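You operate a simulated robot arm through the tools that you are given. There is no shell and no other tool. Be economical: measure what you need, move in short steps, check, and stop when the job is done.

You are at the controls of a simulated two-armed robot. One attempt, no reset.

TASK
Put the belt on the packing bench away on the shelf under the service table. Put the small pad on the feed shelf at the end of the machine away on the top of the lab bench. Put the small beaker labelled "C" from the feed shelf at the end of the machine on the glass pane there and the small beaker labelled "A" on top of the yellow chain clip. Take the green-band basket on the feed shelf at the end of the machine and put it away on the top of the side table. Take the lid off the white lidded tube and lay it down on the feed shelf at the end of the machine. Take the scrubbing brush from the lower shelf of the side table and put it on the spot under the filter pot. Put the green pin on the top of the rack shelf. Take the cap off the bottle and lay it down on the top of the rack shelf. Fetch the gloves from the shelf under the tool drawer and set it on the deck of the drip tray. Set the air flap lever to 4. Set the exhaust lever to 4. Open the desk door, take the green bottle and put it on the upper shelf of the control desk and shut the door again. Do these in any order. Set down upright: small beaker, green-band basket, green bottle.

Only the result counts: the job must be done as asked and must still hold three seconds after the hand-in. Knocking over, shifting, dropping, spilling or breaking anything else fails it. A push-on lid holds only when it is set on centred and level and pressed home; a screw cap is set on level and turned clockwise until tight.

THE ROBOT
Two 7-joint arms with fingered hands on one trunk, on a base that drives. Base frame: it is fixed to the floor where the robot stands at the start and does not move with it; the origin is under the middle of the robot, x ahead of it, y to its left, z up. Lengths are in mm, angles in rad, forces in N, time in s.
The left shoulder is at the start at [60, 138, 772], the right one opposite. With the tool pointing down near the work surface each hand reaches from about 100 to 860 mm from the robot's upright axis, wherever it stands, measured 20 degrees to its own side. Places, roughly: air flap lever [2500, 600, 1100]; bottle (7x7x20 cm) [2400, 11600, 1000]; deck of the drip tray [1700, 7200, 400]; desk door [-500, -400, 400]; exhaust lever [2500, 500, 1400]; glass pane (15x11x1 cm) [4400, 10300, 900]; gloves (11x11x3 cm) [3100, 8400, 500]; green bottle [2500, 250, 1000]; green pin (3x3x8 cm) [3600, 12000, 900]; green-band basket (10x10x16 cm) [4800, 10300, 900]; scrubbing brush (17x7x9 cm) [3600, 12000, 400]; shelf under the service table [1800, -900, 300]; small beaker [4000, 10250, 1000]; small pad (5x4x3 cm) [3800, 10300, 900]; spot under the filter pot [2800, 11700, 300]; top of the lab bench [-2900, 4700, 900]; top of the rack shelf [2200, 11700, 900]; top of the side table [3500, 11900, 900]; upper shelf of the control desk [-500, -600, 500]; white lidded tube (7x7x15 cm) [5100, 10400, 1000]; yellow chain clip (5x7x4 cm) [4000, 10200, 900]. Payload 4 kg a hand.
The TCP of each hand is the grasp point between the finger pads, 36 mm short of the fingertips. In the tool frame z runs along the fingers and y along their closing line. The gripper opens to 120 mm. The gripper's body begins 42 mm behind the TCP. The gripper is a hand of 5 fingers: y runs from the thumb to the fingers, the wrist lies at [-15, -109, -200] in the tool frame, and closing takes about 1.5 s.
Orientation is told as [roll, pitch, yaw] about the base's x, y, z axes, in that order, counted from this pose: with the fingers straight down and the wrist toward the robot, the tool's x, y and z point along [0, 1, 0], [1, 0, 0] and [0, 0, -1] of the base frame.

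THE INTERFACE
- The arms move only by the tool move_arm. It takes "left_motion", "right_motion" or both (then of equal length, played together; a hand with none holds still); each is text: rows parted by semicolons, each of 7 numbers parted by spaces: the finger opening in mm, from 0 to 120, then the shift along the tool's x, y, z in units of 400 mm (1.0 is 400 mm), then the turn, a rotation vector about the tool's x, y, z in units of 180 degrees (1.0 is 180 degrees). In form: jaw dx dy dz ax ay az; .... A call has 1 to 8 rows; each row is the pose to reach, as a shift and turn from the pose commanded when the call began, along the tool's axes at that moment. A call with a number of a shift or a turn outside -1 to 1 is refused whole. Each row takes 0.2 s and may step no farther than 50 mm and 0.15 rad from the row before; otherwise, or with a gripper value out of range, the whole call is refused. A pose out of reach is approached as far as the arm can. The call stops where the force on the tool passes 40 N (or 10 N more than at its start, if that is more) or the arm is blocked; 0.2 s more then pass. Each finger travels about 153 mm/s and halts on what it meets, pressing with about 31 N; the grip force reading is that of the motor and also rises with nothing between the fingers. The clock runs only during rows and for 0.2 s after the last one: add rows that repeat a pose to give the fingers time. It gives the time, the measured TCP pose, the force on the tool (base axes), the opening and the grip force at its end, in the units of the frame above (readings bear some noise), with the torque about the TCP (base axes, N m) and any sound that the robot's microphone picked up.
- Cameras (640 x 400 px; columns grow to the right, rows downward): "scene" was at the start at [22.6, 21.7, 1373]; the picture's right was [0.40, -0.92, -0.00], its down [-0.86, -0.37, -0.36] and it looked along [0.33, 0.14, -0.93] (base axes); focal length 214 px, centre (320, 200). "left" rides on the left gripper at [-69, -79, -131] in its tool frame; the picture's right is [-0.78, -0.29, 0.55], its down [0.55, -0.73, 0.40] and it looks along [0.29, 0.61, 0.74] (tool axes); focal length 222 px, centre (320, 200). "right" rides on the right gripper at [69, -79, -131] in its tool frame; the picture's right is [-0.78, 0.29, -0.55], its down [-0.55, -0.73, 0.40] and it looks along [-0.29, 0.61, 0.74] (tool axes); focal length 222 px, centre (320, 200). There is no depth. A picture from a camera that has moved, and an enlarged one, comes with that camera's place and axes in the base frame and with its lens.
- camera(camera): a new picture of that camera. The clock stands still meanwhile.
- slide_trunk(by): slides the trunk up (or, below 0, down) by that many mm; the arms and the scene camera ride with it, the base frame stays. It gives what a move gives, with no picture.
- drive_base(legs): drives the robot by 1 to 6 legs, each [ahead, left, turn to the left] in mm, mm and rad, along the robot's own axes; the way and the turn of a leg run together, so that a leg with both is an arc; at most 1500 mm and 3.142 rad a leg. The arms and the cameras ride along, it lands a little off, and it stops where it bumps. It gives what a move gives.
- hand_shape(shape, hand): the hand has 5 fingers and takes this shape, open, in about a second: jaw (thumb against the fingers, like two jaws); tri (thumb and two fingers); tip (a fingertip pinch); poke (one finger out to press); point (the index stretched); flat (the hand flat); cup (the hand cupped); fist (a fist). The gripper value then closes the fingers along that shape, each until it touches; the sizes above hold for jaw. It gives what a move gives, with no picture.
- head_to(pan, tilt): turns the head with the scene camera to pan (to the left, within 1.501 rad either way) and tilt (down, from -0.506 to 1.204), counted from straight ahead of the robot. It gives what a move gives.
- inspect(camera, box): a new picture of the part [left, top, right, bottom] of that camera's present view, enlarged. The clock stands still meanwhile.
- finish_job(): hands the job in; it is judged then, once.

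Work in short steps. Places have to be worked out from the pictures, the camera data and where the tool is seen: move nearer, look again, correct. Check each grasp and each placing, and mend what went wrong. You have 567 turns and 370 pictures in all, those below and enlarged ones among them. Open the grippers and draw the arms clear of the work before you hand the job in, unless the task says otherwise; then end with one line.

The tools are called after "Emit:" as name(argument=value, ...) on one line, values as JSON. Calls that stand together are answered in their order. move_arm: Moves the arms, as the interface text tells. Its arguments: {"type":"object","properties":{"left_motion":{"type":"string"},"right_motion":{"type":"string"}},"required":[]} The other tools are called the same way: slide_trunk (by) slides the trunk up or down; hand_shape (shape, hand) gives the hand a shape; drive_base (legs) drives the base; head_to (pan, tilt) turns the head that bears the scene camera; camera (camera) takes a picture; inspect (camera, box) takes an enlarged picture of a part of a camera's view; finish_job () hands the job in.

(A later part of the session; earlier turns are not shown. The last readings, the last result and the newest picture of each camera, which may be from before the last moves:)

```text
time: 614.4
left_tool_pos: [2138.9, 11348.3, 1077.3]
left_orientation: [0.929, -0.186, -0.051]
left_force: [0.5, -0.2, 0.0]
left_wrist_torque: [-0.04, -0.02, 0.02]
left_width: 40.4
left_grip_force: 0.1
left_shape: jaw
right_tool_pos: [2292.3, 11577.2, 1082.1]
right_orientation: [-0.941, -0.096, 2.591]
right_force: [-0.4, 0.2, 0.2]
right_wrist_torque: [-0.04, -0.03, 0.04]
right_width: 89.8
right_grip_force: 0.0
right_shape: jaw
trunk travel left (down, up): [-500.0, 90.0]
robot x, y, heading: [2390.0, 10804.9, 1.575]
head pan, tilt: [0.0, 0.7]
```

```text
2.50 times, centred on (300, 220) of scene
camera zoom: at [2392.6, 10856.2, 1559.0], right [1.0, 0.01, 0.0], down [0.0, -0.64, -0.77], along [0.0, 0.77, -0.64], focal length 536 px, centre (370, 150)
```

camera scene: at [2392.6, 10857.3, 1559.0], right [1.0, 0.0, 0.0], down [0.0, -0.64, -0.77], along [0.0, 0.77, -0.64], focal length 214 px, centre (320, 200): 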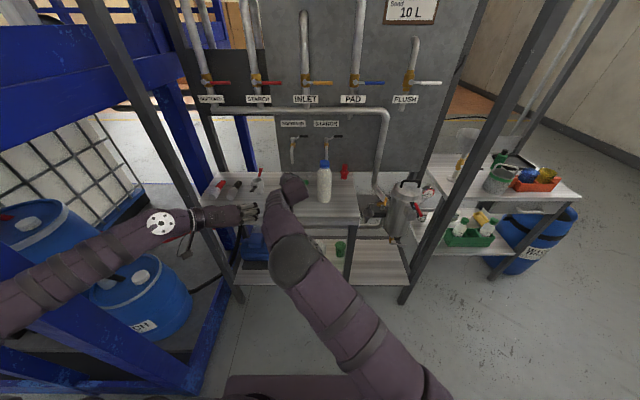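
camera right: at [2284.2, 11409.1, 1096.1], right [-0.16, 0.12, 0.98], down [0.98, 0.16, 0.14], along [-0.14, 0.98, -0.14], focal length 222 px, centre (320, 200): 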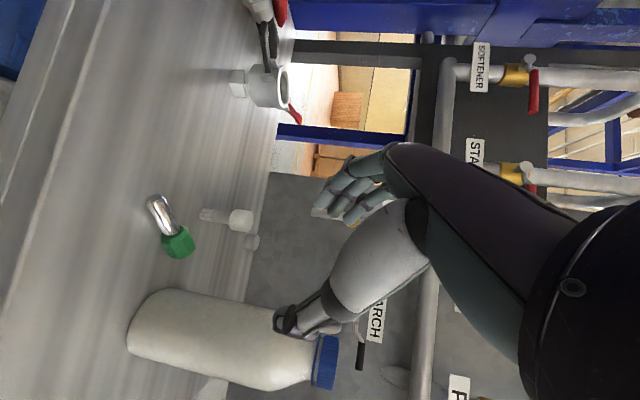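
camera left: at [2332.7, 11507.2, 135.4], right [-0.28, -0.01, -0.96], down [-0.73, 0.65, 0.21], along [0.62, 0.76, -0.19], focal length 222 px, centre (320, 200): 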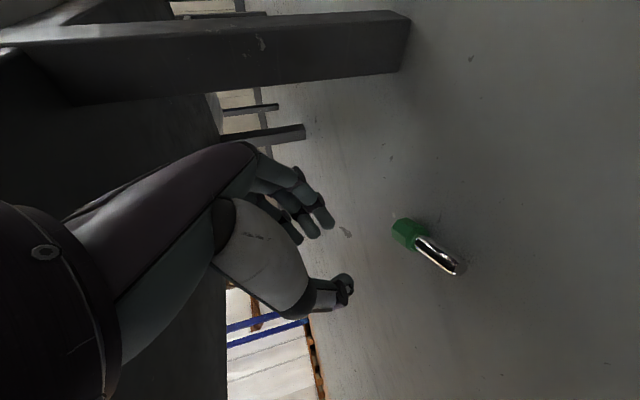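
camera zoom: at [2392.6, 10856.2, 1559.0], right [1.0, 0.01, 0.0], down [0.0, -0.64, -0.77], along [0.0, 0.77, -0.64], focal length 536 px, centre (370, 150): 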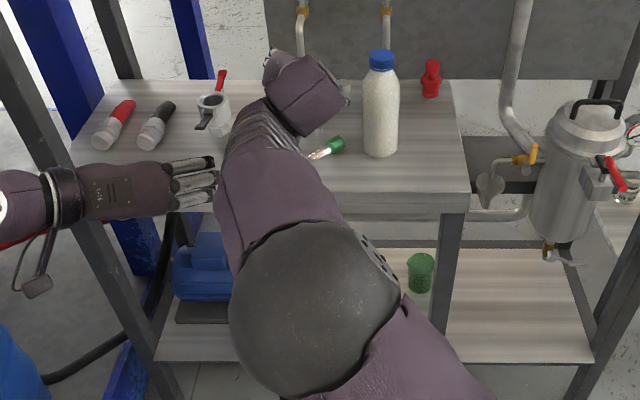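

The pin rests safely. Next the bottle's blue screw cap. I back off 250 mm and set both hands: right pointing down, left sideways.

Emit:
drive_base(legs=[[-250, 0, 0]])

Emit:
move_arm(right_motion="90 -0.03 -0.03 -0.03 0 0.043 0; 90 -0.06 -0.06 -0.06 0 0.086 0; 90 -0.09 -0.09 -0.09 0 0.129 0; 90 -0.12 -0.12 -0.12 0 0.172 0; 90 -0.15 -0.15 -0.15 0 0.215 0; 90 -0.15 -0.18 -0.15 0 0.258 0; 90 -0.15 -0.2 -0.15 0 0.3 0", left_motion="80 0 0 0 0 0.02 0.02; 120 0 0 0 0 0.04 0.04; 120 0 0 0 0 0.06 0.06; 120 0 0 0 0 0.08 0.06; 120 0 0 0 0 0.085 0.06; 120 0 0 0 0 0.085 0.06; 120 0 0 0 0 0.085 0.06")

Emit:
move_arm(right_motion="90 0 0 0 0 0 0.045; 90 0 0 0 0 0 0.09; 90 0 0 0 0 0 0.135; 90 0 0 0 0 0 0.18; 90 0 0 0 0 0 0.225; 90 0 0 0 0 0 0.27; 90 0 0 0 0 0 0.315; 90 0 0 0 0 0 0.33")

Emit:
camera(camera="scene")

```text
time: 616.2
left_tool_pos: [2140.6, 11098.2, 1079.3]
left_orientation: [0.931, -0.186, -0.05]
left_force: [-0.2, -0.1, 0.2]
left_wrist_torque: [0.0, 0.02, 0.02]
left_width: 40.0
left_grip_force: 0.1
left_shape: jaw
right_tool_pos: [2293.1, 11328.4, 1082.2]
right_orientation: [-0.943, -0.1, 2.59]
right_force: [0.5, -0.1, 0.5]
right_wrist_torque: [0.0, -0.04, 0.0]
right_width: 89.8
right_grip_force: 0.1
right_shape: jaw
trunk travel left (down, up): [-500.0, 90.0]
robot x, y, heading: [2390.0, 10554.5, 1.579]
head pan, tilt: [0.0, 0.7]
```

```text
time: 617.8
left_tool_pos: [2140.4, 11099.0, 1077.5]
left_orientation: [1.205, -0.022, -0.141]
left_force: [0.8, -0.1, 0.3]
left_wrist_torque: [-0.01, -0.01, 0.0]
left_width: 119.7
left_grip_force: 0.1
left_shape: jaw
right_tool_pos: [2361.9, 11271.1, 1157.5]
right_orientation: [0.003, -0.1, 2.589]
right_force: [0.7, 0.3, -0.5]
right_wrist_torque: [-0.01, 0.0, 0.02]
right_width: 89.8
right_grip_force: 0.0
right_shape: jaw
trunk travel left (down, up): [-500.0, 90.0]
robot x, y, heading: [2390.6, 10552.3, 1.582]
head pan, tilt: [0.0, 0.7]
```

```text
time: 619.6
left_tool_pos: [2140.0, 11098.6, 1077.2]
left_orientation: [1.207, -0.022, -0.142]
left_force: [-1.0, 0.7, -0.5]
left_wrist_torque: [0.0, -0.03, 0.03]
left_width: 119.4
left_grip_force: 0.0
left_shape: jaw
right_tool_pos: [2362.9, 11271.4, 1156.6]
right_orientation: [0.086, -0.049, 1.55]
right_force: [0.4, 0.3, 0.5]
right_wrist_torque: [-0.03, 0.02, -0.03]
right_width: 89.8
right_grip_force: 0.0
right_shape: jaw
trunk travel left (down, up): [-500.0, 90.0]
robot x, y, heading: [2395.8, 10550.3, 1.572]
head pan, tilt: [0.0, 0.7]
```

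```text
107 pictures are left
camera scene: at [2393.9, 10607.7, 1559.0], right [1.0, 0.01, 0.0], down [0.0, -0.64, -0.76], along [0.0, 0.76, -0.64], focal length 214 px, centre (320, 200)
```

scene: 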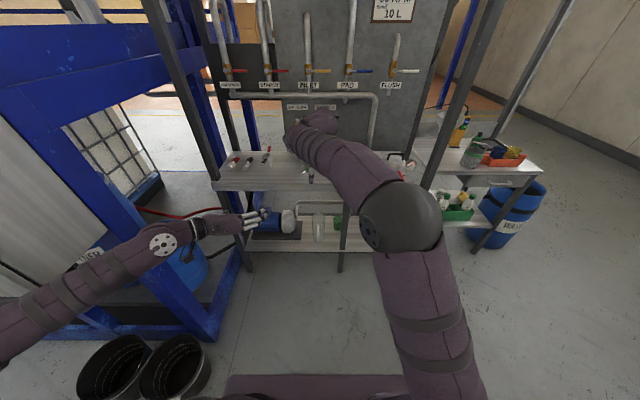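

Set the trunk 70 lower, raise the right hand out of the way and straighten it, then bring the left hand to the midline.

Emit:
slide_trunk(by=-70)

Emit:
move_arm(right_motion="90 -0.03 0 -0.09 0.015 -0.027 0; 90 -0.06 0 -0.18 0.015 -0.027 0; 90 -0.09 0 -0.27 0.015 -0.027 0; 90 -0.12 0 -0.36 0.015 -0.027 0; 90 -0.15 0 -0.45 0.015 -0.027 0; 90 -0.18 0 -0.54 0.015 -0.027 0; 90 -0.2 0 -0.6 0.015 -0.027 0")

Emit:
move_arm(left_motion="120 0.01 0.09 0 0 0 0.01; 120 0.02 0.18 0 0 0 0.02; 120 0.03 0.27 0 0 0 0.02; 120 0.04 0.36 0 0 0 0.02; 120 0.05 0.45 0 0 0 0.02; 120 0.06 0.54 0 0 0 0.02; 120 0.07 0.64 0 0 0 0.02")

Emit:
camera(camera="scene")

```text
time: 620.7
left_tool_pos: [2140.0, 11098.4, 1007.1]
left_orientation: [1.207, -0.023, -0.142]
left_force: [-0.5, 0.2, -0.4]
left_wrist_torque: [0.0, 0.01, -0.02]
left_width: 119.7
left_grip_force: 0.1
left_shape: jaw
right_tool_pos: [2361.4, 11269.9, 1089.2]
right_orientation: [0.085, -0.051, 1.55]
right_force: [0.1, 0.2, 0.3]
right_wrist_torque: [0.01, -0.01, 0.0]
right_width: 90.0
right_grip_force: 0.0
right_shape: jaw
trunk travel left (down, up): [-430.0, 160.0]
robot x, y, heading: [2394.3, 10553.3, 1.574]
head pan, tilt: [0.0, 0.7]
```

```text
time: 622.3
left_tool_pos: [2139.9, 11098.7, 1008.7]
left_orientation: [1.207, -0.022, -0.141]
left_force: [0.0, 0.5, 0.3]
left_wrist_torque: [0.01, -0.01, 0.02]
left_width: 119.7
left_grip_force: 0.1
left_shape: jaw
right_tool_pos: [2462.6, 11230.9, 1296.1]
right_orientation: [0.0, -0.003, 1.553]
right_force: [0.9, -0.6, -0.6]
right_wrist_torque: [0.04, -0.03, 0.01]
right_width: 89.6
right_grip_force: 0.1
right_shape: jaw
right hand out of reach, approached as far as the arm can: row 6, 7
trunk travel left (down, up): [-430.0, 160.0]
robot x, y, heading: [2395.1, 10551.9, 1.571]
head pan, tilt: [0.0, 0.7]
```

```text
time: 623.9
left_tool_pos: [2393.3, 11073.6, 1038.6]
left_orientation: [1.204, 0.038, -0.162]
left_force: [0.1, 0.4, 0.5]
left_wrist_torque: [0.01, -0.01, 0.0]
left_width: 120.1
left_grip_force: 0.0
left_shape: jaw
right_tool_pos: [2460.1, 11232.5, 1296.1]
right_orientation: [0.001, -0.001, 1.554]
right_force: [0.0, -0.1, -0.4]
right_wrist_torque: [0.02, 0.02, 0.04]
right_width: 89.8
right_grip_force: 0.1
right_shape: jaw
trunk travel left (down, up): [-430.0, 160.0]
robot x, y, heading: [2390.9, 10551.6, 1.579]
head pan, tilt: [0.0, 0.7]
```

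```text
106 pictures are left
camera scene: at [2393.4, 10608.7, 1488.9], right [1.0, 0.01, 0.0], down [0.0, -0.64, -0.76], along [0.0, 0.76, -0.64], focal length 214 px, centre (320, 200)
```

scene: 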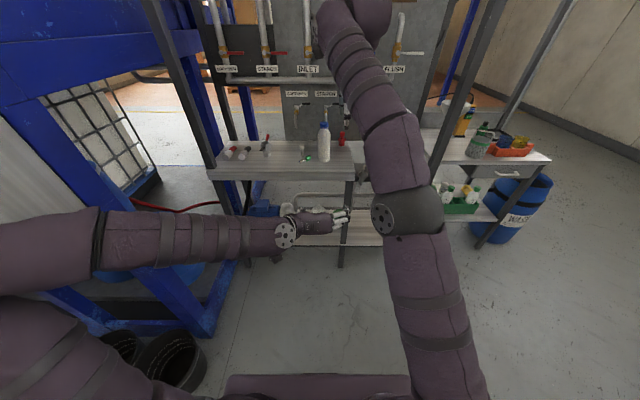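

Good. Square the left hand's yaw and drive ahead 300.

Emit:
move_arm(left_motion="120 0 0 0 0.024 0 -0.009; 120 0 0 0 0.048 0 -0.0185")

Emit:
drive_base(legs=[[300, -22, 0]])

Emit:
camera(camera="left")

Emit:
inspect(camera="scene", box=[220, 120, 420, 260])

```text
time: 624.5
left_tool_pos: [2393.8, 11074.5, 1039.7]
left_orientation: [1.209, 0.033, -0.002]
left_force: [-1.0, -0.3, -0.4]
left_wrist_torque: [0.03, -0.03, -0.04]
left_width: 119.8
left_grip_force: 0.1
left_shape: jaw
right_tool_pos: [2460.9, 11232.2, 1295.4]
right_orientation: [0.0, -0.001, 1.553]
right_force: [-0.4, -0.1, -0.1]
right_wrist_torque: [0.0, 0.0, 0.03]
right_width: 89.9
right_grip_force: 0.0
right_shape: jaw
trunk travel left (down, up): [-430.0, 160.0]
robot x, y, heading: [2391.1, 10550.8, 1.57]
head pan, tilt: [0.0, 0.7]
```

```text
time: 626.5
left_tool_pos: [2415.3, 11375.0, 1039.3]
left_orientation: [1.212, 0.035, -0.002]
left_force: [0.0, 0.2, -0.6]
left_wrist_torque: [0.02, 0.03, -0.01]
left_width: 119.8
left_grip_force: 0.0
left_shape: jaw
right_tool_pos: [2482.5, 11532.9, 1296.4]
right_orientation: [-0.001, -0.002, 1.554]
right_force: [-0.3, 0.5, -0.1]
right_wrist_torque: [0.0, -0.01, 0.02]
right_width: 89.9
right_grip_force: 0.1
right_shape: jaw
trunk travel left (down, up): [-430.0, 160.0]
robot x, y, heading: [2417.6, 10851.5, 1.578]
head pan, tilt: [0.0, 0.7]
```

```text
105 pictures are left
camera left: at [2335.3, 11227.7, 1023.6], right [-0.32, 0.24, -0.92], down [-0.72, 0.57, 0.4], along [0.61, 0.79, -0.01], focal length 222 px, centre (320, 200)
```

left: 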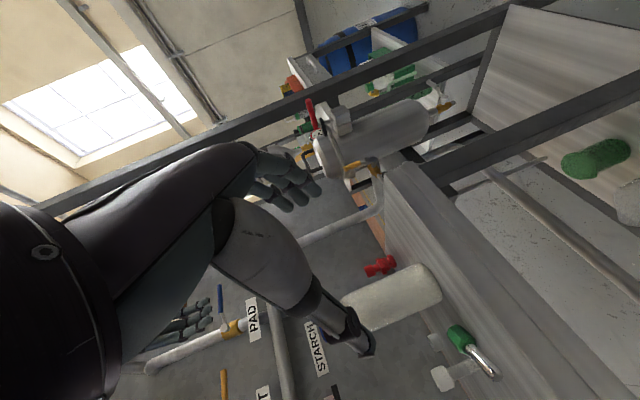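

```text
2.86 times, centred on (320, 190) of scene
camera zoom: at [2414.1, 10909.4, 1488.9], right [1.0, 0.0, 0.0], down [0.0, -0.64, -0.76], along [0.0, 0.76, -0.64], focal length 613 px, centre (320, 229)
```

zoom: 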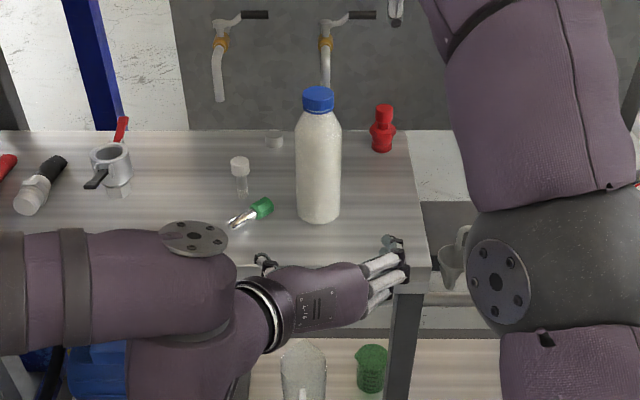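

Bottle axis ≈[2408, 11638]. Ahead 130, then advance the left hand onto the body and close.

Emit:
drive_base(legs=[[130, 5, 0]])

Emit:
move_arm(left_motion="120 0 -0.005 0.1 0 0 0; 120 0 -0.005 0.2 0 0 0; 120 0 -0.005 0.3 0 0 0")

Emit:
inspect(camera="scene", box=[220, 120, 420, 260])

Emit:
camera(camera="left")

```text
time: 627.8
left_tool_pos: [2409.6, 11505.1, 1038.4]
left_orientation: [1.209, 0.035, -0.002]
left_force: [0.5, 0.3, 0.7]
left_wrist_torque: [0.01, -0.02, 0.02]
left_width: 119.9
left_grip_force: 0.2
left_shape: jaw
right_tool_pos: [2476.8, 11664.1, 1296.3]
right_orientation: [-0.001, 0.0, 1.554]
right_force: [0.2, 0.2, 0.2]
right_wrist_torque: [-0.02, -0.03, -0.03]
right_width: 89.9
right_grip_force: 0.0
right_shape: jaw
trunk travel left (down, up): [-430.0, 160.0]
robot x, y, heading: [2408.1, 10983.7, 1.575]
head pan, tilt: [0.0, 0.7]
```

```text
time: 628.6
left_tool_pos: [2357.3, 11580.4, 994.8]
left_orientation: [1.212, 0.033, -0.002]
left_force: [-0.8, 0.8, 1.1]
left_wrist_torque: [0.0, 0.0, -0.04]
left_width: 119.6
left_grip_force: 0.0
left_shape: jaw
left hand out of reach, approached as far as the arm can: row 1, 2, 3
right_tool_pos: [2476.9, 11663.5, 1296.2]
right_orientation: [-0.003, -0.001, 1.554]
right_force: [0.8, 0.3, 0.6]
right_wrist_torque: [0.0, -0.05, -0.01]
right_width: 89.8
right_grip_force: 0.1
right_shape: jaw
trunk travel left (down, up): [-430.0, 160.0]
robot x, y, heading: [2405.0, 10985.8, 1.578]
head pan, tilt: [0.0, 0.7]
```

```text
2.86 times, centred on (320, 190) of scene
camera zoom: at [2408.0, 11039.1, 1489.0], right [1.0, 0.0, 0.0], down [0.0, -0.64, -0.76], along [0.0, 0.76, -0.64], focal length 613 px, centre (320, 229)
```

zoom: 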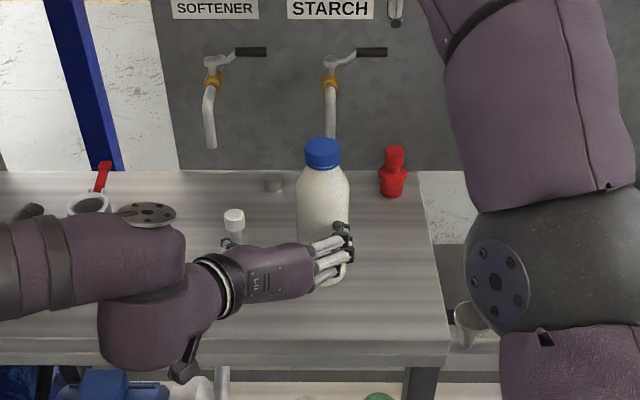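

```text
102 pictures are left
camera left: at [2277.8, 11434.0, 979.6], right [-0.32, 0.24, -0.92], down [-0.72, 0.57, 0.4], along [0.61, 0.79, -0.01], focal length 222 px, centre (320, 200)
```

left: 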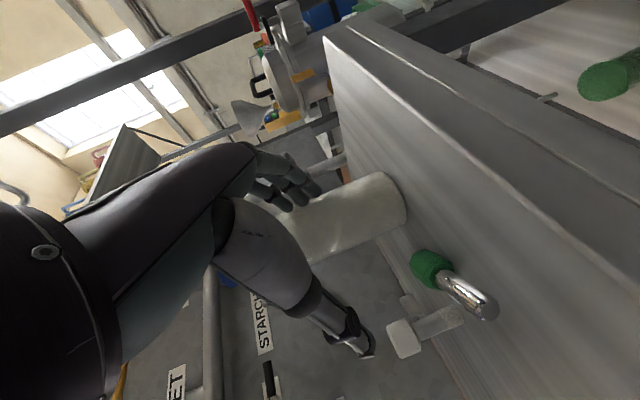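

The left arm can't quite reach on the midline. I back the hand off, shift the robot right by 70 mm, and try again.

Emit:
move_arm(left_motion="120 0 0 -0.1 0 0 0; 120 0 0 -0.2 0 0 0; 120 0.02 0 -0.28 0 0 0")

Emit:
drive_base(legs=[[0, -75, 0]])

Emit:
inspect(camera="scene", box=[200, 120, 400, 260])

```text
time: 629.4
left_tool_pos: [2358.5, 11476.8, 1041.1]
left_orientation: [1.21, 0.037, -0.001]
left_force: [0.4, 0.1, 0.3]
left_wrist_torque: [-0.02, 0.02, 0.0]
left_width: 120.0
left_grip_force: 0.0
left_shape: jaw
right_tool_pos: [2476.8, 11662.6, 1296.3]
right_orientation: [0.0, -0.003, 1.553]
right_force: [0.0, 0.2, 0.0]
right_wrist_torque: [-0.02, 0.02, -0.01]
right_width: 90.0
right_grip_force: 0.2
right_shape: jaw
trunk travel left (down, up): [-430.0, 160.0]
robot x, y, heading: [2405.8, 10985.3, 1.576]
head pan, tilt: [0.0, 0.7]
```

```text
time: 630.5
left_tool_pos: [2435.4, 11478.6, 1042.6]
left_orientation: [1.211, 0.035, -0.003]
left_force: [-0.6, -0.3, -0.6]
left_wrist_torque: [-0.04, 0.04, 0.0]
left_width: 119.7
left_grip_force: 0.1
left_shape: jaw
right_tool_pos: [2554.4, 11663.6, 1296.4]
right_orientation: [-0.001, -0.001, 1.551]
right_force: [0.5, -0.3, -1.0]
right_wrist_torque: [-0.02, 0.06, -0.01]
right_width: 90.1
right_grip_force: 0.2
right_shape: jaw
trunk travel left (down, up): [-430.0, 160.0]
robot x, y, heading: [2481.6, 10983.7, 1.575]
head pan, tilt: [0.0, 0.7]
```

```text
2.86 times, centred on (300, 190) of scene
camera zoom: at [2485.0, 11038.7, 1489.0], right [1.0, 0.0, 0.0], down [0.0, -0.64, -0.76], along [0.0, 0.76, -0.64], focal length 613 px, centre (377, 229)
```

zoom: 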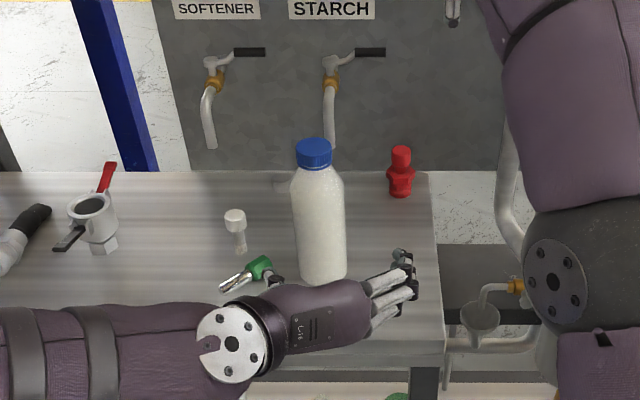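

Now align and advance again.

Emit:
move_arm(left_motion="120 0.003 -0.03 0.05 0 0 0; 120 0.006 -0.0585 0.14 0 0 0; 120 0.01 -0.0585 0.24 0 0 0; 120 0.013 -0.0585 0.33 0 0 0; 120 0.013 -0.0585 0.395 0 0 0")

Emit:
inspect(camera="scene", box=[200, 120, 400, 260])

```text
time: 631.7
left_tool_pos: [2408.9, 11609.6, 999.2]
left_orientation: [1.215, 0.031, -0.003]
left_force: [0.0, -0.3, 1.0]
left_wrist_torque: [-0.01, 0.02, 0.0]
left_width: 120.2
left_grip_force: 0.0
left_shape: jaw
left hand out of reach, approached as far as the arm can: row 5
right_tool_pos: [2553.6, 11662.7, 1297.2]
right_orientation: [0.0, -0.002, 1.549]
right_force: [-0.1, -0.1, 0.4]
right_wrist_torque: [0.03, -0.02, -0.01]
right_width: 90.0
right_grip_force: 0.1
right_shape: jaw
trunk travel left (down, up): [-430.0, 160.0]
robot x, y, heading: [2482.4, 10980.7, 1.576]
head pan, tilt: [0.0, 0.7]
```

```text
2.86 times, centred on (300, 190) of scene
camera zoom: at [2484.3, 11038.0, 1489.1], right [1.0, 0.0, 0.0], down [0.0, -0.64, -0.77], along [0.0, 0.77, -0.64], focal length 613 px, centre (377, 229)
```

zoom: 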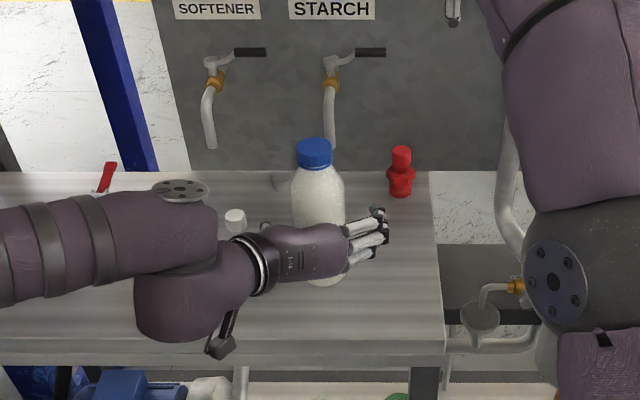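

Drive 22 mm ahead and close on the bottle.

Emit:
drive_base(legs=[[22, 0, 0]])

Emit:
move_arm(left_motion="95 0 0 0 0 0 0; 70 0 0 0 0 0 0; 50 0 0 0 0 0 0; 40 0 0 0 0 0 0; 40 0 0 0 0 0 0")

Emit:
inspect(camera="scene", box=[200, 120, 400, 260])

```text
time: 632.5
left_tool_pos: [2407.0, 11632.0, 997.1]
left_orientation: [1.215, 0.033, -0.003]
left_force: [0.2, 0.3, -0.3]
left_wrist_torque: [0.02, -0.02, 0.01]
left_width: 120.1
left_grip_force: 0.0
left_shape: jaw
right_tool_pos: [2552.8, 11687.3, 1295.4]
right_orientation: [0.0, -0.001, 1.55]
right_force: [-0.4, -0.4, -0.3]
right_wrist_torque: [-0.04, 0.01, 0.01]
right_width: 89.8
right_grip_force: 0.0
right_shape: jaw
trunk travel left (down, up): [-430.0, 160.0]
robot x, y, heading: [2483.9, 11008.6, 1.575]
head pan, tilt: [0.0, 0.7]
```

```text
time: 633.7
left_tool_pos: [2408.1, 11631.9, 998.9]
left_orientation: [1.216, 0.032, -0.002]
left_force: [-0.9, 1.4, -0.4]
left_wrist_torque: [-0.03, 0.16, -0.03]
left_width: 57.3
left_grip_force: 31.0
left_shape: jaw
right_tool_pos: [2552.2, 11685.1, 1296.0]
right_orientation: [0.0, 0.0, 1.553]
right_force: [-0.7, 0.2, 0.2]
right_wrist_torque: [0.0, -0.05, 0.0]
right_width: 89.9
right_grip_force: 0.1
right_shape: jaw
trunk travel left (down, up): [-430.0, 160.0]
robot x, y, heading: [2482.0, 11007.6, 1.574]
head pan, tilt: [0.0, 0.7]
```

```text
2.86 times, centred on (300, 190) of scene
camera zoom: at [2483.3, 11061.0, 1489.0], right [1.0, 0.0, 0.0], down [0.0, -0.64, -0.76], along [0.0, 0.76, -0.64], focal length 613 px, centre (377, 229)
```

zoom: 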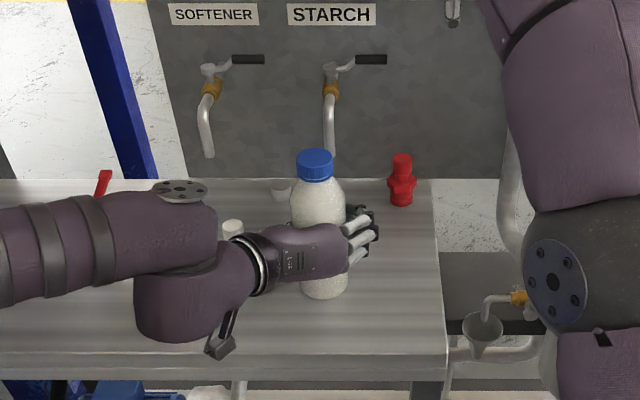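

Bottle held. Bring the right hand over the cap (centre ≈[2413, 11646], z 1080–1106), pre-turned clockwise.

Emit:
move_arm(right_motion="80 0.06 -0.02 0.04 0 0 0.043; 80 0.12 -0.04 0.08 0 0 0.086; 80 0.18 -0.06 0.12 0 0 0.129; 80 0.24 -0.08 0.16 0 0 0.172; 80 0.3 -0.09 0.22 0 0 0.215; 80 0.35 -0.1 0.3 0 0 0.255")

Emit:
camera(camera="right")

Emit:
inspect(camera="scene", box=[220, 100, 400, 240])

```text
time: 635.1
left_tool_pos: [2407.9, 11632.0, 997.0]
left_orientation: [1.216, 0.031, -0.004]
left_force: [0.4, -0.2, 0.2]
left_wrist_torque: [-0.03, 0.12, 0.01]
left_width: 57.0
left_grip_force: 30.9
left_shape: jaw
right_tool_pos: [2412.0, 11647.8, 1175.8]
right_orientation: [0.001, -0.002, 0.747]
right_force: [-0.3, 0.1, -0.1]
right_wrist_torque: [-0.01, -0.02, 0.0]
right_width: 80.2
right_grip_force: 0.1
right_shape: jaw
trunk travel left (down, up): [-430.0, 160.0]
robot x, y, heading: [2480.4, 11005.0, 1.577]
head pan, tilt: [0.0, 0.7]
```

```text
98 pictures are left
camera right: at [2306.1, 11644.5, 1307.7], right [0.75, -0.38, 0.55], down [-0.16, -0.9, -0.4], along [0.65, 0.21, -0.74], focal length 222 px, centre (320, 200)
```

right: 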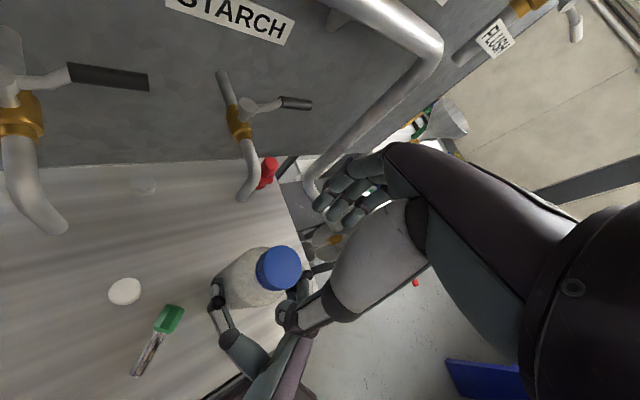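

```text
2.86 times, centred on (310, 170) of scene
camera zoom: at [2482.9, 11060.9, 1489.1], right [1.0, 0.0, 0.0], down [0.0, -0.64, -0.76], along [0.0, 0.76, -0.64], focal length 613 px, centre (349, 286)
```

zoom: 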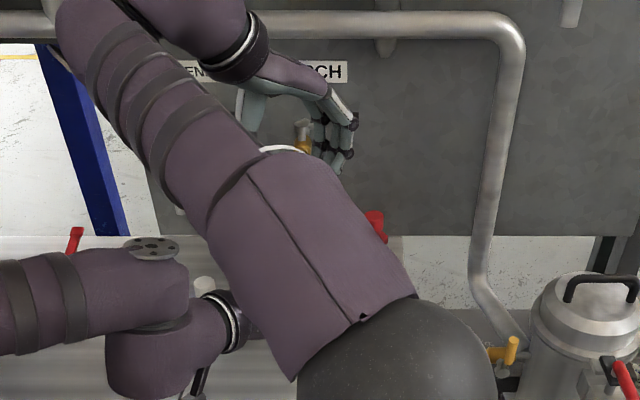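

Lower onto the cap and grip.

Emit:
move_arm(right_motion="80 0.003 -0.011 0.06 0 0 0; 80 0.003 -0.011 0.12 0 0 0; 80 0.003 -0.011 0.172 0 0 0; 50 0.003 -0.011 0.172 0 0 0; 30 0.003 -0.011 0.172 0 0 0; 20 0.003 -0.011 0.172 0 0 0; 20 0.003 -0.011 0.172 0 0 0")

Emit:
camera(camera="right")

```text
time: 636.7
left_tool_pos: [2407.6, 11631.1, 999.6]
left_orientation: [1.216, 0.033, -0.004]
left_force: [1.0, 1.6, 0.2]
left_wrist_torque: [-0.07, 0.24, 0.01]
left_width: 57.2
left_grip_force: 31.1
left_shape: jaw
right_tool_pos: [2407.4, 11646.0, 1108.1]
right_orientation: [0.002, -0.001, 0.751]
right_force: [-0.6, -1.4, 1.7]
right_wrist_torque: [0.14, -0.24, -0.06]
right_width: 29.4
right_grip_force: 31.1
right_shape: jaw
trunk travel left (down, up): [-430.0, 160.0]
robot x, y, heading: [2479.8, 11004.8, 1.579]
head pan, tilt: [0.0, 0.7]
```

```text
96 pictures are left
camera right: at [2302.5, 11642.0, 1239.2], right [0.75, -0.38, 0.55], down [-0.16, -0.9, -0.4], along [0.64, 0.21, -0.74], focal length 222 px, centre (320, 200)
```

right: 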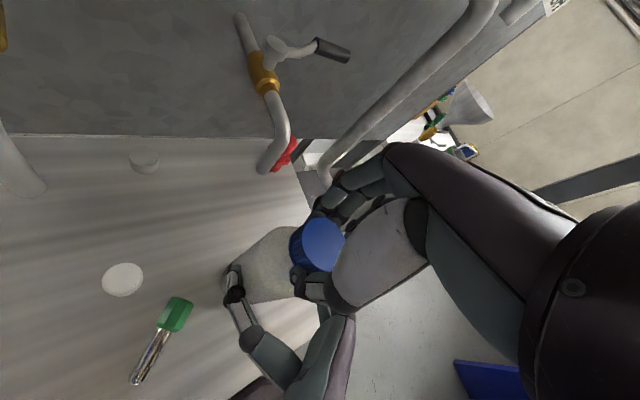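

Turn counter-clockwise (two calls) while holding position.

Emit:
move_arm(right_motion="20 0 0 0 0 0 -0.045; 20 0 0 0 0 0 -0.09; 20 0 0 0 0 0 -0.135; 20 0 0 -0.001 0 0 -0.18; 20 0 0 -0.001 0 0 -0.225; 20 0 0 -0.002 0 0 -0.27; 20 0 0 -0.002 0 0 -0.315; 20 0 0 -0.002 0 0 -0.36")

Emit:
move_arm(right_motion="20 0 0 0 0 0 -0.045; 20 0 0 0 0 0 -0.09; 20 0 0 0 0 0 -0.135; 20 0 0 -0.001 0 0 -0.18; 20 0 0 -0.001 0 0 -0.225; 20 0 0 -0.002 0 0 -0.27; 20 0 0 -0.002 0 0 -0.31")

Emit:
camera(camera="right")

```text
time: 638.5
left_tool_pos: [2406.5, 11631.3, 999.7]
left_orientation: [1.218, 0.033, -0.002]
left_force: [-17.4, 2.3, 12.7]
left_wrist_torque: [0.32, -0.14, 0.87]
left_width: 54.3
left_grip_force: 30.9
left_shape: jaw
right_tool_pos: [2408.3, 11647.2, 1108.6]
right_orientation: [-0.005, -0.003, 1.881]
right_force: [14.8, 2.3, 0.8]
right_wrist_torque: [0.72, -0.79, -0.68]
right_width: 25.6
right_grip_force: 30.7
right_shape: jaw
trunk travel left (down, up): [-430.0, 160.0]
robot x, y, heading: [2482.0, 11003.8, 1.577]
head pan, tilt: [0.0, 0.7]
```

```text
time: 640.1
left_tool_pos: [2408.5, 11630.6, 999.1]
left_orientation: [1.216, 0.032, -0.004]
left_force: [-8.4, -4.0, 13.5]
left_wrist_torque: [0.29, -0.22, 0.9]
left_width: 54.3
left_grip_force: 30.9
left_shape: jaw
right_tool_pos: [2407.9, 11647.6, 1110.0]
right_orientation: [-0.001, 0.0, 2.857]
right_force: [6.2, 7.3, -7.1]
right_wrist_torque: [0.84, 0.16, -0.87]
right_width: 21.8
right_grip_force: 31.0
right_shape: jaw
trunk travel left (down, up): [-430.0, 160.0]
robot x, y, heading: [2484.0, 11004.4, 1.577]
head pan, tilt: [0.0, 0.7]
```

```text
95 pictures are left
camera right: at [2464.1, 11557.2, 1240.3], right [-0.06, 0.83, 0.55], down [0.86, 0.32, -0.4], along [-0.51, 0.45, -0.74], focal length 222 px, centre (320, 200)
```

right: 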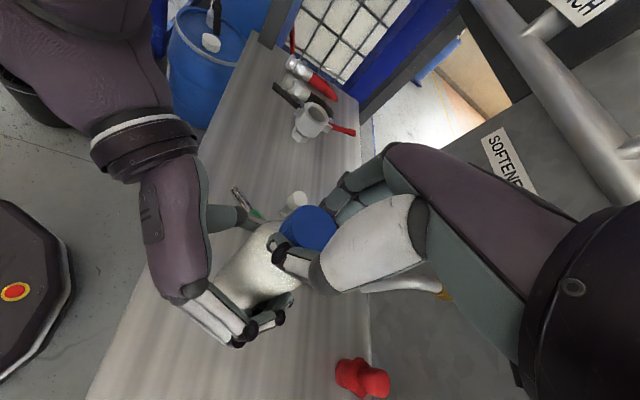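

Check the bottle's stance with the scene camera.

Emit:
inspect(camera="scene", box=[220, 100, 420, 260])

Emit:
inspect(camera="right", box=[200, 150, 400, 350])

```text
2.50 times, centred on (320, 180) of scene
camera zoom: at [2483.3, 11060.6, 1489.0], right [1.0, 0.0, 0.0], down [0.0, -0.64, -0.76], along [0.0, 0.76, -0.64], focal length 536 px, centre (320, 250)
```

zoom: 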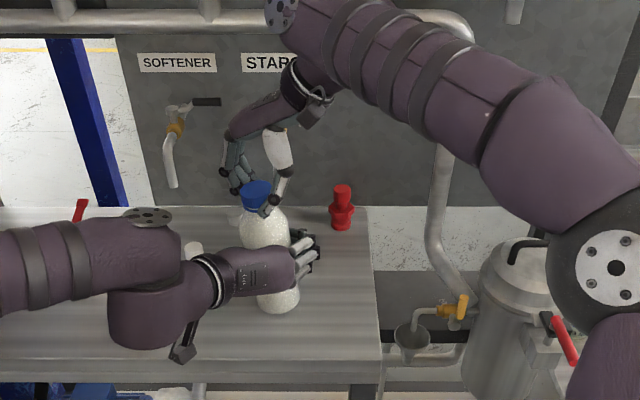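

```text
2.00 times, centred on (300, 250) of right
camera zoom: at [2464.1, 11557.2, 1240.3], right [-0.06, 0.83, 0.55], down [0.86, 0.32, -0.4], along [-0.51, 0.45, -0.74], focal length 444 px, centre (360, 100)
```

zoom: 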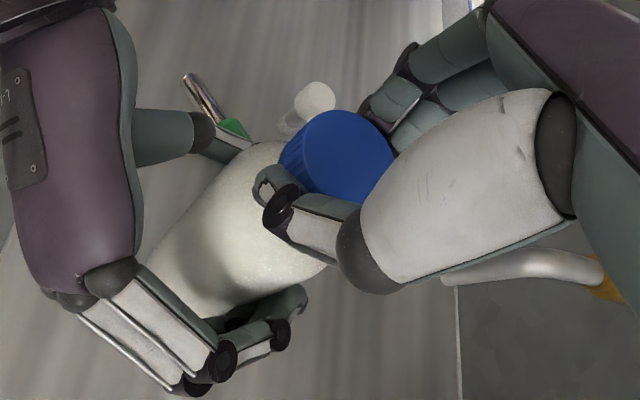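

The cap is slipping from an off-centre grip. Release the right hand, raise it and inspect.

Emit:
move_arm(right_motion="50 0 0 0 0 0 0; 80 0 0 0 0 0 0; 90 0 0 -0.05 0 0 0; 90 0 0 -0.14 0 0 0.04; 90 0 0 -0.2 0 0 0.085; 90 0 0 -0.2 0 0 0.13; 90 0 0 -0.2 0 0 0.175")

Emit:
inspect(camera="scene", box=[220, 100, 420, 260])

Emit:
camera(camera="right")

```text
time: 641.7
left_tool_pos: [2407.0, 11630.9, 999.9]
left_orientation: [1.215, 0.032, -0.003]
left_force: [0.5, -0.9, -1.3]
left_wrist_torque: [-0.03, 0.07, 0.03]
left_width: 54.9
left_grip_force: 31.3
left_shape: jaw
right_tool_pos: [2406.6, 11647.8, 1189.1]
right_orientation: [-0.001, 0.0, 2.303]
right_force: [0.4, -0.5, -0.5]
right_wrist_torque: [0.02, -0.02, 0.01]
right_width: 89.7
right_grip_force: 0.0
right_shape: jaw
trunk travel left (down, up): [-430.0, 160.0]
robot x, y, heading: [2482.6, 11004.0, 1.578]
head pan, tilt: [0.0, 0.7]
```

```text
2.50 times, centred on (320, 180) of scene
camera zoom: at [2483.2, 11060.6, 1489.0], right [1.0, 0.0, 0.0], down [0.0, -0.64, -0.76], along [0.0, 0.76, -0.64], focal length 536 px, centre (320, 250)
```

zoom: 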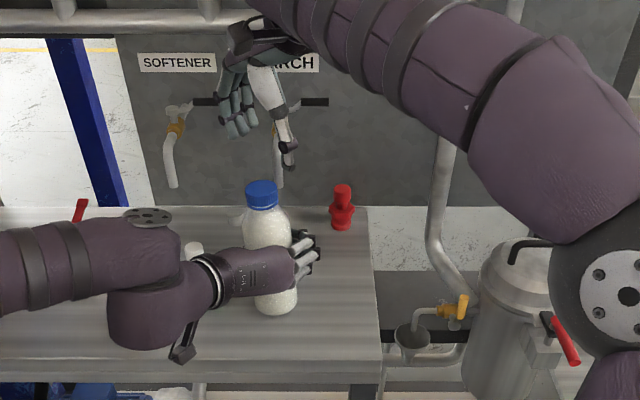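

```text
91 pictures are left
camera right: at [2408.4, 11540.5, 1320.5], right [0.39, 0.74, 0.55], down [0.9, -0.18, -0.4], along [-0.2, 0.65, -0.74], focal length 222 px, centre (320, 200)
```

right: 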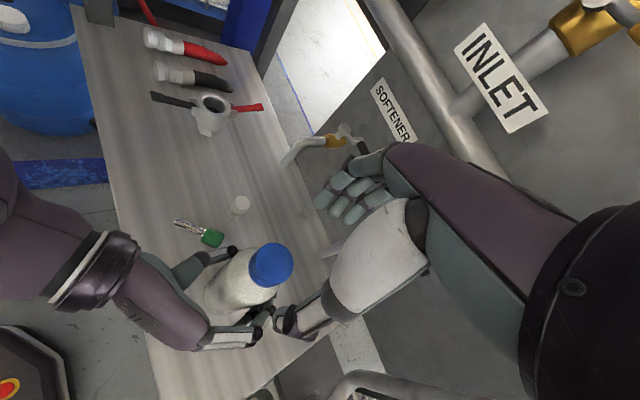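

Cap centre is now ≈[2404, 11639]. Re-centre, turn back clockwise above the cap.

Emit:
move_arm(right_motion="90 0.01 -0.006 0 0 0 0.045; 90 0.0205 -0.012 0 0 0 0.09; 90 0.0205 -0.012 0 0 0 0.135; 90 0.0205 -0.012 0 0 0 0.18; 90 0.0205 -0.012 0 0 0 0.225; 90 0.0205 -0.012 0 0 0 0.27; 90 0.0205 -0.012 0 0 0 0.315; 90 0.0205 -0.012 0 0 0 0.36")

Emit:
move_arm(right_motion="90 0 0 0 0 0 0.045; 80 0 0 0.03 0 0 0.09; 70 0 0 0.08 0 0 0.135")

Emit:
camera(camera="right")

```text
time: 643.5
left_tool_pos: [2407.3, 11631.5, 998.2]
left_orientation: [1.213, 0.031, -0.002]
left_force: [-0.3, -0.4, -1.4]
left_wrist_torque: [-0.04, 0.07, 0.02]
left_width: 55.1
left_grip_force: 30.7
left_shape: jaw
right_tool_pos: [2404.4, 11636.9, 1189.1]
right_orientation: [0.001, 0.0, 1.171]
right_force: [-0.2, -0.8, 0.0]
right_wrist_torque: [0.03, -0.01, 0.02]
right_width: 89.7
right_grip_force: 0.0
right_shape: jaw
trunk travel left (down, up): [-430.0, 160.0]
robot x, y, heading: [2484.0, 11004.3, 1.574]
head pan, tilt: [0.0, 0.7]
```

```text
time: 644.3
left_tool_pos: [2406.3, 11630.2, 998.3]
left_orientation: [1.216, 0.029, -0.004]
left_force: [0.3, -0.2, -1.9]
left_wrist_torque: [-0.04, 0.06, 0.01]
left_width: 55.1
left_grip_force: 31.2
left_shape: jaw
right_tool_pos: [2403.6, 11637.7, 1156.8]
right_orientation: [0.0, -0.002, 0.75]
right_force: [0.1, 0.7, -0.3]
right_wrist_torque: [-0.01, -0.04, 0.0]
right_width: 69.9
right_grip_force: 0.0
right_shape: jaw
trunk travel left (down, up): [-430.0, 160.0]
robot x, y, heading: [2480.8, 11004.9, 1.575]
head pan, tilt: [0.0, 0.7]
```

```text
90 pictures are left
camera right: at [2299.1, 11634.2, 1288.5], right [0.75, -0.38, 0.55], down [-0.16, -0.9, -0.4], along [0.64, 0.21, -0.74], focal length 222 px, centre (320, 200)
```

right: 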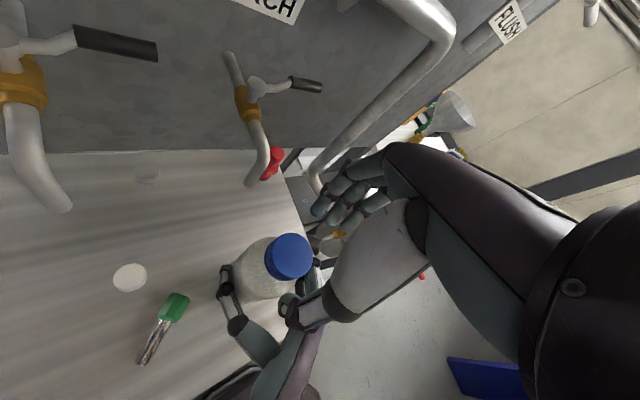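

Emit:
move_arm(right_motion="70 0.01 -0.004 0.06 0 0 0; 70 0.01 -0.004 0.12 0 0 0; 70 0.01 -0.004 0.142 0 0 0; 50 0.01 -0.004 0.142 0 0 0; 30 0.01 -0.004 0.142 0 0 0; 15 0.01 -0.004 0.142 0 0 0; 15 0.01 -0.004 0.142 0 0 0")

Emit:
inspect(camera="right", box=[200, 150, 400, 350])

```text
time: 645.9
left_tool_pos: [2408.0, 11630.8, 998.3]
left_orientation: [1.213, 0.033, -0.004]
left_force: [-1.9, -0.6, -2.1]
left_wrist_torque: [-0.04, 0.07, 0.11]
left_width: 55.0
left_grip_force: 30.9
left_shape: jaw
right_tool_pos: [2400.3, 11639.0, 1100.2]
right_orientation: [0.001, -0.002, 0.749]
right_force: [3.8, 0.3, 7.0]
right_wrist_torque: [0.19, -0.33, -0.06]
right_width: 35.8
right_grip_force: 30.8
right_shape: jaw
trunk travel left (down, up): [-430.0, 160.0]
robot x, y, heading: [2481.2, 11003.6, 1.575]
head pan, tilt: [0.0, 0.7]
```

```text
2.00 times, centred on (300, 250) of right
camera zoom: at [2296.0, 11634.7, 1231.8], right [0.75, -0.38, 0.55], down [-0.16, -0.9, -0.4], along [0.64, 0.21, -0.74], focal length 444 px, centre (360, 100)
```

zoom: 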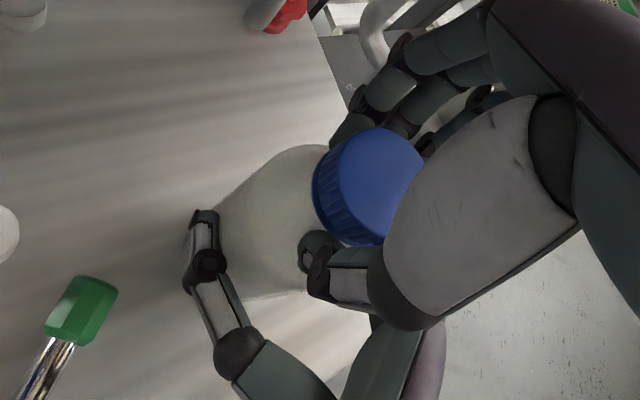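

Well centred now (36 mm). Turn counter-clockwise again.

Emit:
move_arm(right_motion="15 0 0 0 0 0 -0.045; 15 0 0 0 0 0 -0.09; 15 0 0 0 0 0 -0.135; 15 0 0 -0.001 0 0 -0.18; 15 0 0 -0.001 0 0 -0.225; 15 0 0 -0.002 0 0 -0.27; 15 0 0 -0.002 0 0 -0.315; 15 0 0 -0.002 0 0 -0.36")

Emit:
move_arm(right_motion="15 0 0 0 0 0 -0.045; 15 0 0 0 0 0 -0.09; 15 0 0 0 0 0 -0.135; 15 0 0 -0.001 0 0 -0.18; 15 0 0 -0.001 0 0 -0.225; 15 0 0 -0.002 0 0 -0.27; 15 0 0 -0.002 0 0 -0.31")

Emit:
inspect(camera="scene", box=[220, 100, 420, 260])

Emit:
inspect(camera="right", box=[200, 150, 400, 350])

```text
time: 647.7
left_tool_pos: [2408.2, 11630.7, 998.1]
left_orientation: [1.215, 0.032, -0.004]
left_force: [11.2, -1.1, -4.2]
left_wrist_torque: [-0.2, 0.41, -0.02]
left_width: 57.0
left_grip_force: 30.8
left_shape: jaw
right_tool_pos: [2400.0, 11637.0, 1100.1]
right_orientation: [0.0, -0.003, 1.883]
right_force: [-8.7, -0.2, 5.4]
right_wrist_torque: [0.05, 0.04, -0.06]
right_width: 23.0
right_grip_force: 31.1
right_shape: jaw
trunk travel left (down, up): [-430.0, 160.0]
robot x, y, heading: [2483.0, 11005.7, 1.578]
head pan, tilt: [0.0, 0.7]
```

```text
time: 649.3
left_tool_pos: [2407.6, 11630.6, 998.4]
left_orientation: [1.212, 0.031, -0.002]
left_force: [6.6, 6.6, -8.1]
left_wrist_torque: [-0.66, 0.65, 0.05]
left_width: 56.8
left_grip_force: 31.6
left_shape: jaw
right_tool_pos: [2401.1, 11639.6, 1101.0]
right_orientation: [0.001, 0.002, 2.857]
right_force: [-6.3, -5.9, 3.6]
right_wrist_torque: [-0.04, -0.06, -0.13]
right_width: 20.8
right_grip_force: 30.8
right_shape: jaw
trunk travel left (down, up): [-430.0, 160.0]
robot x, y, heading: [2481.7, 11004.8, 1.578]
head pan, tilt: [0.0, 0.7]
```

```text
2.50 times, centred on (320, 180) of scene
camera zoom: at [2483.3, 11061.4, 1488.9], right [1.0, 0.0, 0.0], down [0.0, -0.64, -0.76], along [0.0, 0.76, -0.64], focal length 536 px, centre (320, 250)
```

zoom: 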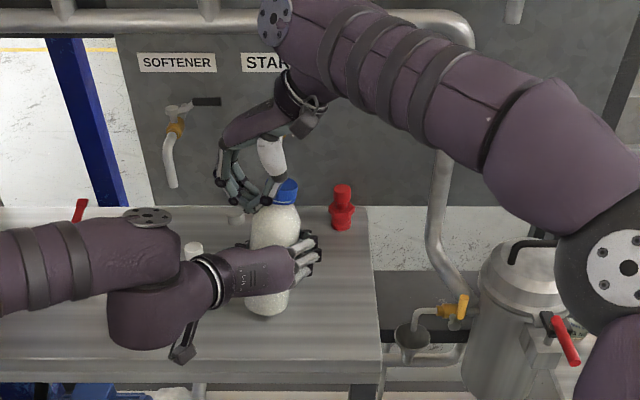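

```text
2.00 times, centred on (300, 250) of right
camera zoom: at [2457.3, 11550.5, 1233.0], right [-0.06, 0.83, 0.55], down [0.86, 0.32, -0.4], along [-0.51, 0.45, -0.74], focal length 444 px, centre (360, 100)
```

zoom: 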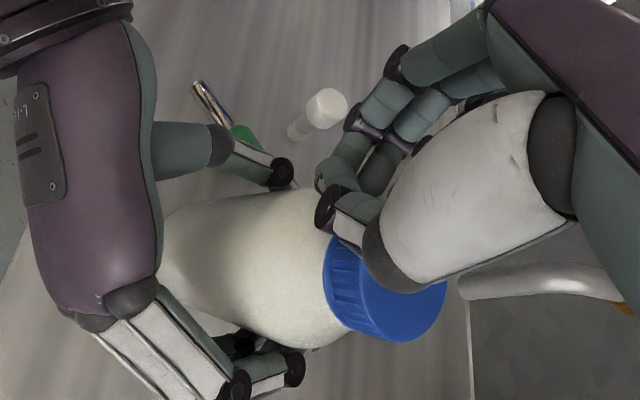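

The jaw grip slips sideways off the cap. I release, raise, and switch to the three-finger shape, which should centre on it.

Emit:
move_arm(right_motion="50 0 0 0 0 0 0; 90 0 0 0 0 0 0; 100 0 0 -0.05 0 0 0; 100 0 0 -0.14 0 0 0.04; 100 0 0 -0.22 0 0 0.085; 100 0 0 -0.25 0 0 0.13; 100 0 0 -0.25 0 0 0.175; 100 0 0 -0.25 0 0 0.22")

Emit:
hand_shape(hand="right", shape="tri")

Emit:
move_arm(right_motion="120 0 0 0 0 0 0.045; 120 0 0 0 0 0 0.09; 120 0 0 0 0 0 0.135; 120 0 0 0 0 0 0.18; 120 0 0 0 0 0 0.225; 120 0 0 0 0 0 0.27; 120 0 0 0 0 0 0.315; 120 0 0 0 0 0 0.36")

Emit:
camera(camera="right")

Emit:
inspect(camera="scene", box=[220, 100, 420, 260])

```text
time: 651.1
left_tool_pos: [2407.5, 11630.5, 999.2]
left_orientation: [1.216, 0.031, -0.002]
left_force: [-2.0, 0.9, 4.5]
left_wrist_torque: [0.1, 0.14, 0.01]
left_width: 40.3
left_grip_force: 30.7
left_shape: jaw
right_tool_pos: [2400.4, 11638.2, 1201.3]
right_orientation: [-0.003, -0.002, 2.159]
right_force: [0.1, -0.3, -0.5]
right_wrist_torque: [0.0, 0.0, -0.02]
right_width: 99.8
right_grip_force: 0.0
right_shape: jaw
trunk travel left (down, up): [-430.0, 160.0]
robot x, y, heading: [2480.0, 11007.3, 1.576]
head pan, tilt: [0.0, 0.7]
```

```text
time: 652.0
left_tool_pos: [2407.0, 11631.0, 999.2]
left_orientation: [1.214, 0.032, -0.004]
left_force: [-2.1, -0.1, 3.3]
left_wrist_torque: [0.08, 0.11, 0.04]
left_width: 40.5
left_grip_force: 30.8
left_shape: jaw
right_tool_pos: [2399.4, 11639.0, 1202.1]
right_orientation: [-0.002, 0.0, 2.163]
right_force: [-0.7, 0.0, 0.0]
right_wrist_torque: [0.02, 0.01, 0.01]
right_width: 120.2
right_grip_force: 0.1
right_shape: tri
trunk travel left (down, up): [-430.0, 160.0]
robot x, y, heading: [2483.2, 11001.7, 1.573]
head pan, tilt: [0.0, 0.7]
```

```text
time: 653.8
left_tool_pos: [2406.4, 11631.7, 999.0]
left_orientation: [1.214, 0.031, -0.003]
left_force: [-1.4, 0.2, 1.8]
left_wrist_torque: [0.08, 0.09, 0.01]
left_width: 40.5
left_grip_force: 31.1
left_shape: jaw
right_tool_pos: [2399.3, 11639.8, 1200.5]
right_orientation: [0.0, -0.002, 1.03]
right_force: [0.4, -0.6, -0.2]
right_wrist_torque: [-0.02, -0.01, 0.0]
right_width: 119.9
right_grip_force: 0.0
right_shape: tri
trunk travel left (down, up): [-430.0, 160.0]
robot x, y, heading: [2481.8, 11006.7, 1.574]
head pan, tilt: [0.0, 0.7]
```

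```text
86 pictures are left
camera right: at [2300.3, 11606.2, 1333.4], right [0.82, -0.16, 0.55], down [0.09, -0.91, -0.4], along [0.56, 0.38, -0.74], focal length 222 px, centre (320, 200)
```

right: 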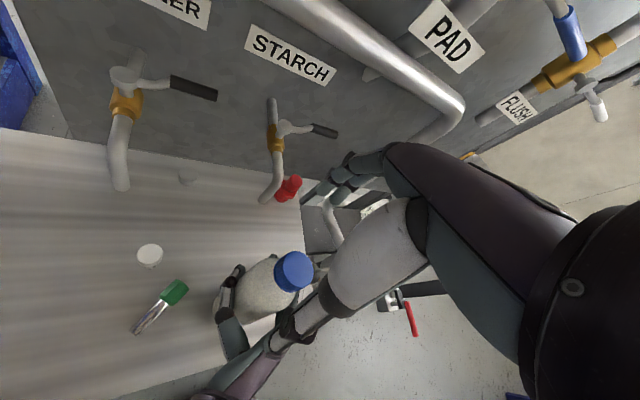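

```text
2.50 times, centred on (320, 180) of scene
camera zoom: at [2482.9, 11060.6, 1489.0], right [1.0, 0.0, 0.0], down [0.0, -0.64, -0.76], along [0.0, 0.76, -0.64], focal length 536 px, centre (320, 250)
```

zoom: 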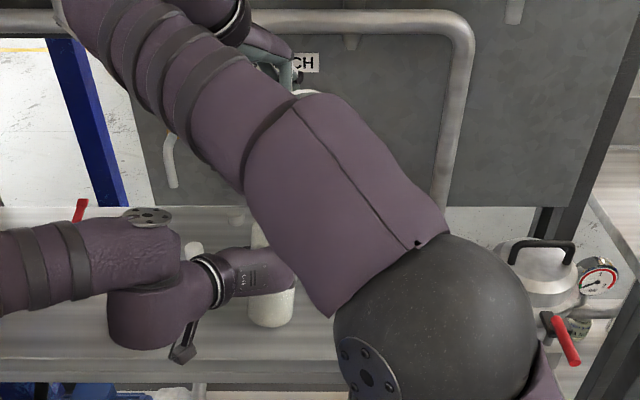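

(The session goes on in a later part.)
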